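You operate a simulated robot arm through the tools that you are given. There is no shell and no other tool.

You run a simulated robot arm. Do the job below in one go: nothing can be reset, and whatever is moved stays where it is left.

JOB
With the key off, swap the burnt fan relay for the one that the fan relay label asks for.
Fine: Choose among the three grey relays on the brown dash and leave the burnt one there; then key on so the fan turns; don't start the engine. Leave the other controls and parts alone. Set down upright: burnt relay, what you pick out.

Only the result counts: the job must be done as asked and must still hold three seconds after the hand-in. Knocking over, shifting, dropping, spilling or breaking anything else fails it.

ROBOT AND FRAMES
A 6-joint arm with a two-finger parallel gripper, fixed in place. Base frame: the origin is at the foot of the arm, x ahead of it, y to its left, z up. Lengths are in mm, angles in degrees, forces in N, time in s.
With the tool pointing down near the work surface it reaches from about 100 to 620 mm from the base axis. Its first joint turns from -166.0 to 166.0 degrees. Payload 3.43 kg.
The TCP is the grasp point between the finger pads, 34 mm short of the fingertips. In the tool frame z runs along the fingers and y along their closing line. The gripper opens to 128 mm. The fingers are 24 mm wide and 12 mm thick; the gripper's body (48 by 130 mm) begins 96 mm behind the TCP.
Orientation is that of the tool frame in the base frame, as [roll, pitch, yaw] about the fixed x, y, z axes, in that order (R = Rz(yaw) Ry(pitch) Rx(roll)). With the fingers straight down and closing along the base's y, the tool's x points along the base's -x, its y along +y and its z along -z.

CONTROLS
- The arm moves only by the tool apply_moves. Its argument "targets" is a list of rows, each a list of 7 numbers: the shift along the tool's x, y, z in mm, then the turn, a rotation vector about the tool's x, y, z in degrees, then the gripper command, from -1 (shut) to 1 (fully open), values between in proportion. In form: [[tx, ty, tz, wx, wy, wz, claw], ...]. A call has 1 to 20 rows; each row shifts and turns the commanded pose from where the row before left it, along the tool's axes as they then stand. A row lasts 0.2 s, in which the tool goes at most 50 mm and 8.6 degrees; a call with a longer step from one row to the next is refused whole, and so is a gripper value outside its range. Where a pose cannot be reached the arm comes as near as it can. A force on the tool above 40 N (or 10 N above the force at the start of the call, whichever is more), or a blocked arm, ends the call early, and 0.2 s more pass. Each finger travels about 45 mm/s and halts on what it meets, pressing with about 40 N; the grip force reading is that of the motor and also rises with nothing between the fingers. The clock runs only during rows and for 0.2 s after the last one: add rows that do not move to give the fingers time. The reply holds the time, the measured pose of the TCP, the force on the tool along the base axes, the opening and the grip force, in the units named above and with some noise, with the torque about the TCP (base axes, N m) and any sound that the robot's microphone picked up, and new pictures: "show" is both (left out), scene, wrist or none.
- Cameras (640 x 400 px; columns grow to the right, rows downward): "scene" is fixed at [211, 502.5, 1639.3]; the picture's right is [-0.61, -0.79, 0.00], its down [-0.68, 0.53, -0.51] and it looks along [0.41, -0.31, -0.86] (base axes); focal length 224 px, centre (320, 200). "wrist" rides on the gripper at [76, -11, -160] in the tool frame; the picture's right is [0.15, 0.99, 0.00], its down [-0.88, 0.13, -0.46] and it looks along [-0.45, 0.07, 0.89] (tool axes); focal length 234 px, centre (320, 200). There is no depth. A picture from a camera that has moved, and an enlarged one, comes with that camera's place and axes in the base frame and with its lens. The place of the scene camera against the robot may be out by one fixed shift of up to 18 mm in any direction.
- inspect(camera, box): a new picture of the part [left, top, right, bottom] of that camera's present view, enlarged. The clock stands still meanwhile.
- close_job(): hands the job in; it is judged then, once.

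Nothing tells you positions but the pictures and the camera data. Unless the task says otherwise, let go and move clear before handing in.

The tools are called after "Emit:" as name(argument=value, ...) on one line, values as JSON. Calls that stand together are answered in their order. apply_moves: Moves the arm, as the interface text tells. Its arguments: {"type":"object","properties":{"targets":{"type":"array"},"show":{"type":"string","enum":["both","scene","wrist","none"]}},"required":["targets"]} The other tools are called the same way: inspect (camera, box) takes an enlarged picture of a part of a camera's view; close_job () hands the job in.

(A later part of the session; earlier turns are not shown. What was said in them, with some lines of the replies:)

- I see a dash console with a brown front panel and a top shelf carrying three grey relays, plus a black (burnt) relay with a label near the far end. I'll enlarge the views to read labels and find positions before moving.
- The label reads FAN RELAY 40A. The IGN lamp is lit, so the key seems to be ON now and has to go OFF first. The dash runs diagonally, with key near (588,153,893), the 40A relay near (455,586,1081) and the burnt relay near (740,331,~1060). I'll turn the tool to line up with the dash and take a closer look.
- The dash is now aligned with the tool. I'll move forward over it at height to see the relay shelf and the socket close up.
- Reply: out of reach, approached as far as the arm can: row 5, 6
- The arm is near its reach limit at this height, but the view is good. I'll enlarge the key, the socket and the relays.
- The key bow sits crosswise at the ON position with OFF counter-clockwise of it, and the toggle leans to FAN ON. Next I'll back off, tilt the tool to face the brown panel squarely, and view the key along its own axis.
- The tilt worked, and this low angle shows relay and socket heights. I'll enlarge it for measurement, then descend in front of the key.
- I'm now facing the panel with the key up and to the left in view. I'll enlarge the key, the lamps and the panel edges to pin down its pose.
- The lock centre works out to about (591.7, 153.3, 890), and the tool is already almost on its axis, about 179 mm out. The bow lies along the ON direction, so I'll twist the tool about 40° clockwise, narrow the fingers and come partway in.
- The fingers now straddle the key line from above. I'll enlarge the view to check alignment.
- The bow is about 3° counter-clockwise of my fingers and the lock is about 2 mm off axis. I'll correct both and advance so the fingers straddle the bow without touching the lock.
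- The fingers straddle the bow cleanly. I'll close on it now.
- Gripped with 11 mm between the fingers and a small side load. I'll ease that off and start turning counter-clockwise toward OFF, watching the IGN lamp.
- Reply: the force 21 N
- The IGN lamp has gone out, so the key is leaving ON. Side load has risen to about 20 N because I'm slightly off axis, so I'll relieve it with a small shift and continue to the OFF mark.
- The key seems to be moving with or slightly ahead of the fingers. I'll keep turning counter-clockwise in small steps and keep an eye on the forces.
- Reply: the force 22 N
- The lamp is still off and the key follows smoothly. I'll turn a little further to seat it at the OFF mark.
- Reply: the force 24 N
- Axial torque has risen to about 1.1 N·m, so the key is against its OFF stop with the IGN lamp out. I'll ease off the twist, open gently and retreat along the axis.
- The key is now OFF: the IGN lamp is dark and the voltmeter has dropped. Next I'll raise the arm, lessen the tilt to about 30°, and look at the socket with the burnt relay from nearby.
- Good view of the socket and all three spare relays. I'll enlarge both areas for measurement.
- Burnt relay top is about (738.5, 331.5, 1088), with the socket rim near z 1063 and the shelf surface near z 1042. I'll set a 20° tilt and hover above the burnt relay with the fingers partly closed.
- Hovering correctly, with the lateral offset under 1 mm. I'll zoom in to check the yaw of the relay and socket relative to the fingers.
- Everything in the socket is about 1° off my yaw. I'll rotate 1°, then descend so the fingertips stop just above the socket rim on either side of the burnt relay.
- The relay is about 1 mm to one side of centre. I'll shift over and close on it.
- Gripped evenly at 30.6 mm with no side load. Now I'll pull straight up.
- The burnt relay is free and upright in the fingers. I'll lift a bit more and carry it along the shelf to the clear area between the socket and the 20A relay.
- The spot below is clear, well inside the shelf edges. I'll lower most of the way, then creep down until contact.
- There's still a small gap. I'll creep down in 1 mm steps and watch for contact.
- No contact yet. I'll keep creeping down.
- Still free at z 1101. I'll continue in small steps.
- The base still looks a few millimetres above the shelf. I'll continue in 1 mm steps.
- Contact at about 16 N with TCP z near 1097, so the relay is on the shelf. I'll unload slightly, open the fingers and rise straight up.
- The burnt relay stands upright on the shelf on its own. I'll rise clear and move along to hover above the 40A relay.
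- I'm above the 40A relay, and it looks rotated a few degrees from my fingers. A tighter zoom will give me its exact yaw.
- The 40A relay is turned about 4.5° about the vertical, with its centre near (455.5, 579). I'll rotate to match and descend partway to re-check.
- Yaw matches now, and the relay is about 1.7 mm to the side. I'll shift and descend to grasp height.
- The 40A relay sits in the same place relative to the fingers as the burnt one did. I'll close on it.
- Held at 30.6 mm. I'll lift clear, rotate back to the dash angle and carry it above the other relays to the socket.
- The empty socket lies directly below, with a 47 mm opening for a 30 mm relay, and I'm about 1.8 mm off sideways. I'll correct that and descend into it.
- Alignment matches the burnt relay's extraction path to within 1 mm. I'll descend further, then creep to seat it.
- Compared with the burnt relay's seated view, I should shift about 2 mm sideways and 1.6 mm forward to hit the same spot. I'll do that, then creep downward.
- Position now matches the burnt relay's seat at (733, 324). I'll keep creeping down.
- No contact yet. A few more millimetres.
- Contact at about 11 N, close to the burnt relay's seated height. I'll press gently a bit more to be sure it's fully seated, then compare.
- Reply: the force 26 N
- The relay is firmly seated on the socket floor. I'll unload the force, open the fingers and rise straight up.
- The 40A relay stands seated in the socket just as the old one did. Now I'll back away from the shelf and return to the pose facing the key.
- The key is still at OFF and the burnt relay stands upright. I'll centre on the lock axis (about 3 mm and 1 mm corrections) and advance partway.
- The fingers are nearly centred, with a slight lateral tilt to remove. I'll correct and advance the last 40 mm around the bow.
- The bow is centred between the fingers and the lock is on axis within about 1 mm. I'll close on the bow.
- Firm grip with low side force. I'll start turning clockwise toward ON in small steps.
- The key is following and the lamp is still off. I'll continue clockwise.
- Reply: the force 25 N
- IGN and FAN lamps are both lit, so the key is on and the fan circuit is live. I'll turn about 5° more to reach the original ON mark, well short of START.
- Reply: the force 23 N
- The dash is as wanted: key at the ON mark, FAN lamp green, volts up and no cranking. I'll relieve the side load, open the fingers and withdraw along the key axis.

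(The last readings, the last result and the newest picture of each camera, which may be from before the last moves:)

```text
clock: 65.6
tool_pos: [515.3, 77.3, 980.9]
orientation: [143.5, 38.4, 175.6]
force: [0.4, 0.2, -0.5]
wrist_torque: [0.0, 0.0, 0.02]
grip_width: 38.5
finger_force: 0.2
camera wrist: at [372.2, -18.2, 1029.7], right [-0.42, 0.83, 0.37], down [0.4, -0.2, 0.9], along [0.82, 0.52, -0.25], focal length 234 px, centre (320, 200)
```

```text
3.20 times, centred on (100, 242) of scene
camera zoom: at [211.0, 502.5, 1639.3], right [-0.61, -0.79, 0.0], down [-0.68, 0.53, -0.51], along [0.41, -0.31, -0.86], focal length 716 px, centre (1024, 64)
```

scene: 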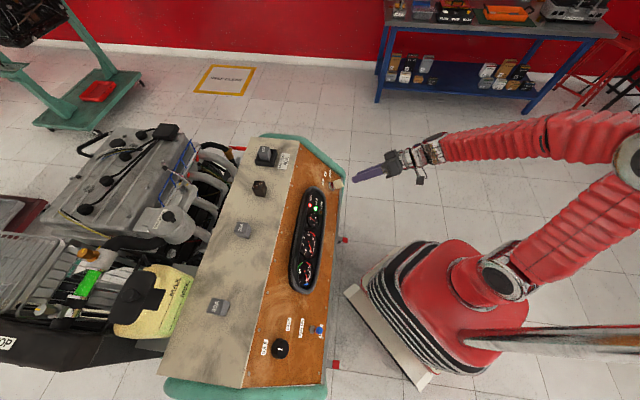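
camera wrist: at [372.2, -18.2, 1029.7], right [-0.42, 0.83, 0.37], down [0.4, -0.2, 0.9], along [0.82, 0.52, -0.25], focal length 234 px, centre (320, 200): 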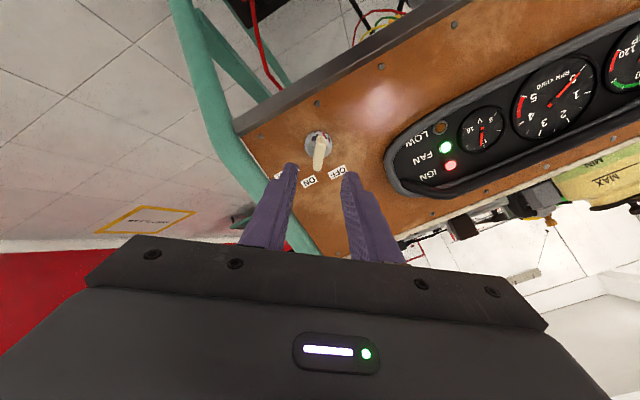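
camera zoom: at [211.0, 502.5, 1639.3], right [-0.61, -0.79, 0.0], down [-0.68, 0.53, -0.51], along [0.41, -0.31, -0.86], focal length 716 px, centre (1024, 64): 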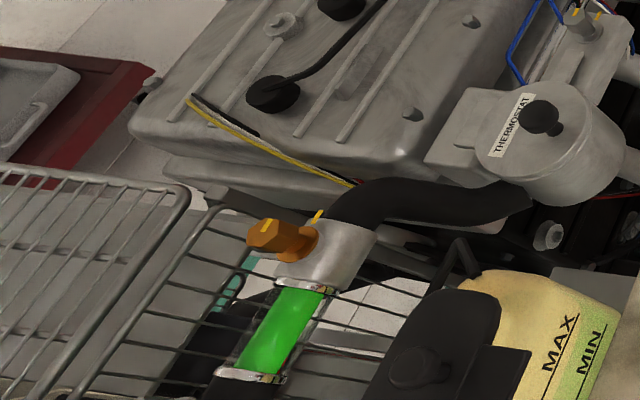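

The key stays at ON with IGN and FAN lit after release. I'll withdraw further and do a final check of all parts.

Emit:
apply_moves(targets=[[0, 0, -40, 0, 0, 0, -0.2], [0, 0, -40, 0, 0, 0, 0], [0, 0, 0, 0, 0, 0, 0], [0, 0, 0, 0, 0, 0, 0], [0, 0, 0, 0, 0, 0, 0]], show="both")

Emit:
inspect(camera="scene", box=[190, 130, 350, 230])

Emit:
inspect(camera="scene", box=[190, 210, 350, 310])

Emit:
inspect(camera="scene", box=[230, 290, 358, 370])

```text
clock: 66.8
tool_pos: [470.3, 30.8, 1030.5]
orientation: [143.5, 38.5, 175.6]
force: [0.4, 0.3, 0.1]
wrist_torque: [-0.03, 0.03, -0.01]
grip_width: 63.9
finger_force: 0.0
camera wrist: at [329.6, -62.9, 1079.6], right [-0.42, 0.83, 0.37], down [0.4, -0.2, 0.9], along [0.82, 0.52, -0.25], focal length 234 px, centre (320, 200)
```

scene: 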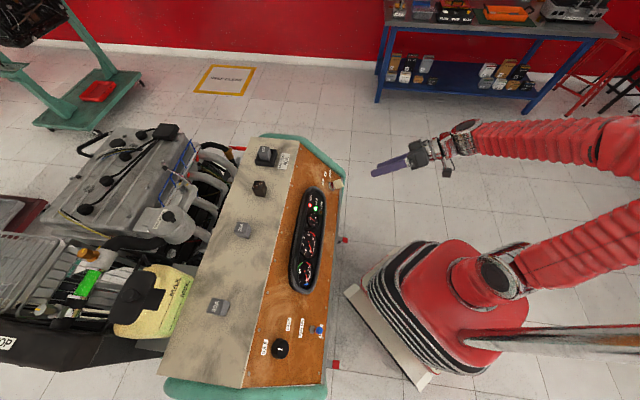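
wrist: 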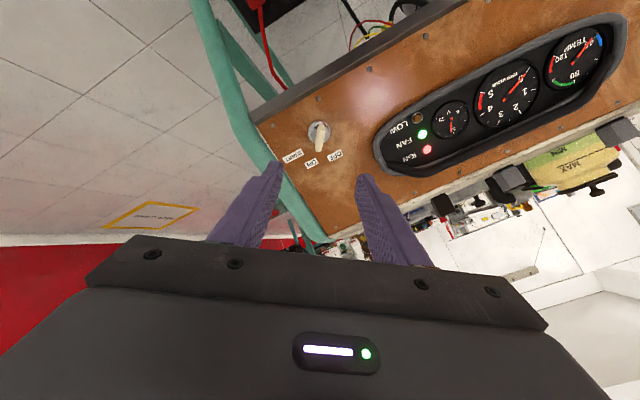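

```text
4.00 times, centred on (270, 180) of scene
camera zoom: at [211.0, 502.5, 1639.3], right [-0.61, -0.79, 0.0], down [-0.68, 0.53, -0.51], along [0.41, -0.31, -0.86], focal length 896 px, centre (520, 280)
```

zoom: 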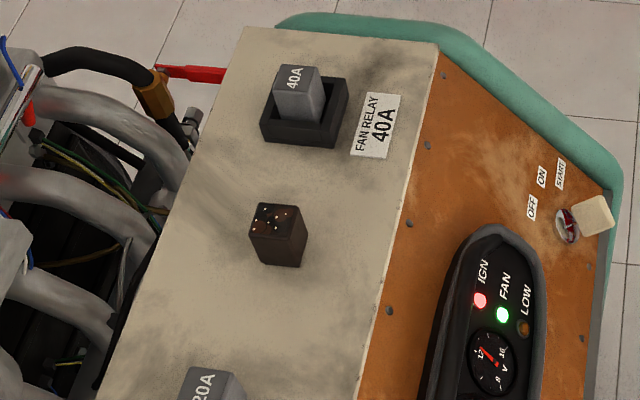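

```text
4.00 times, centred on (270, 260) of scene
camera zoom: at [211.0, 502.5, 1639.3], right [-0.61, -0.79, 0.0], down [-0.68, 0.53, -0.51], along [0.41, -0.31, -0.86], focal length 896 px, centre (520, -40)
```

zoom: 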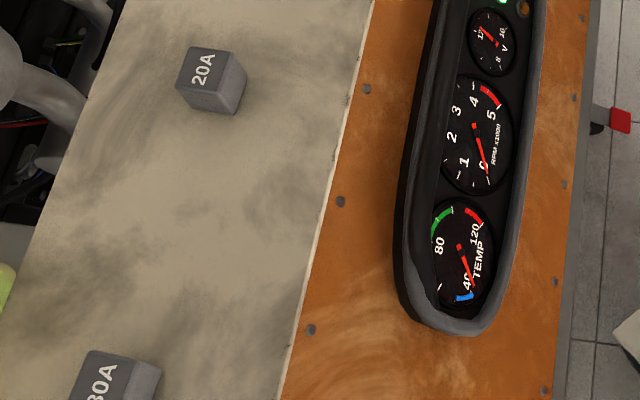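

```text
5.00 times, centred on (294, 330) of scene
camera zoom: at [211.0, 502.5, 1639.3], right [-0.61, -0.79, 0.0], down [-0.68, 0.53, -0.51], along [0.41, -0.31, -0.86], focal length 1120 px, centre (450, -450)
```

zoom: 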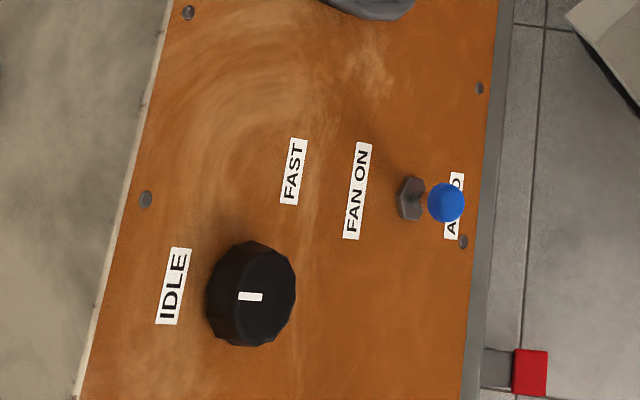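

Everything checks out: the 40A relay is in the socket and the burnt relay stands upright on the dash. The key is ON with IGN and FAN lit and RPM at 0. The other relays and controls are as they were, and the gripper is clear, so I'm handing in.

Emit:
close_job()

```text
The job is handed in.
```

The fan relay is swapped and the job is handed in; no verdict has come back yet.

- **Key off first:** the IGN lamp was lit at the start, so I turned the key from ON to OFF and saw the lamp go out before touching the relays.
- **Swap:** the label reads FAN RELAY 40A. I moved the burnt relay out of the socket and stood it upright on the shelf between the socket and the 20A relay. The 40A relay is pressed down onto the socket floor, in the same position the burnt one had.
- **Key on:** I turned the key back to the ON mark, well short of START. The IGN and FAN lamps are lit and RPM stayed at 0. I took the FAN lamp as the sign that the fan is turning; I did not see the blades move.
- **Left alone:** the 20A and 30A relays, the fan toggle and the idle knob look unchanged in the last pictures. The gripper is open and clear of the dash.
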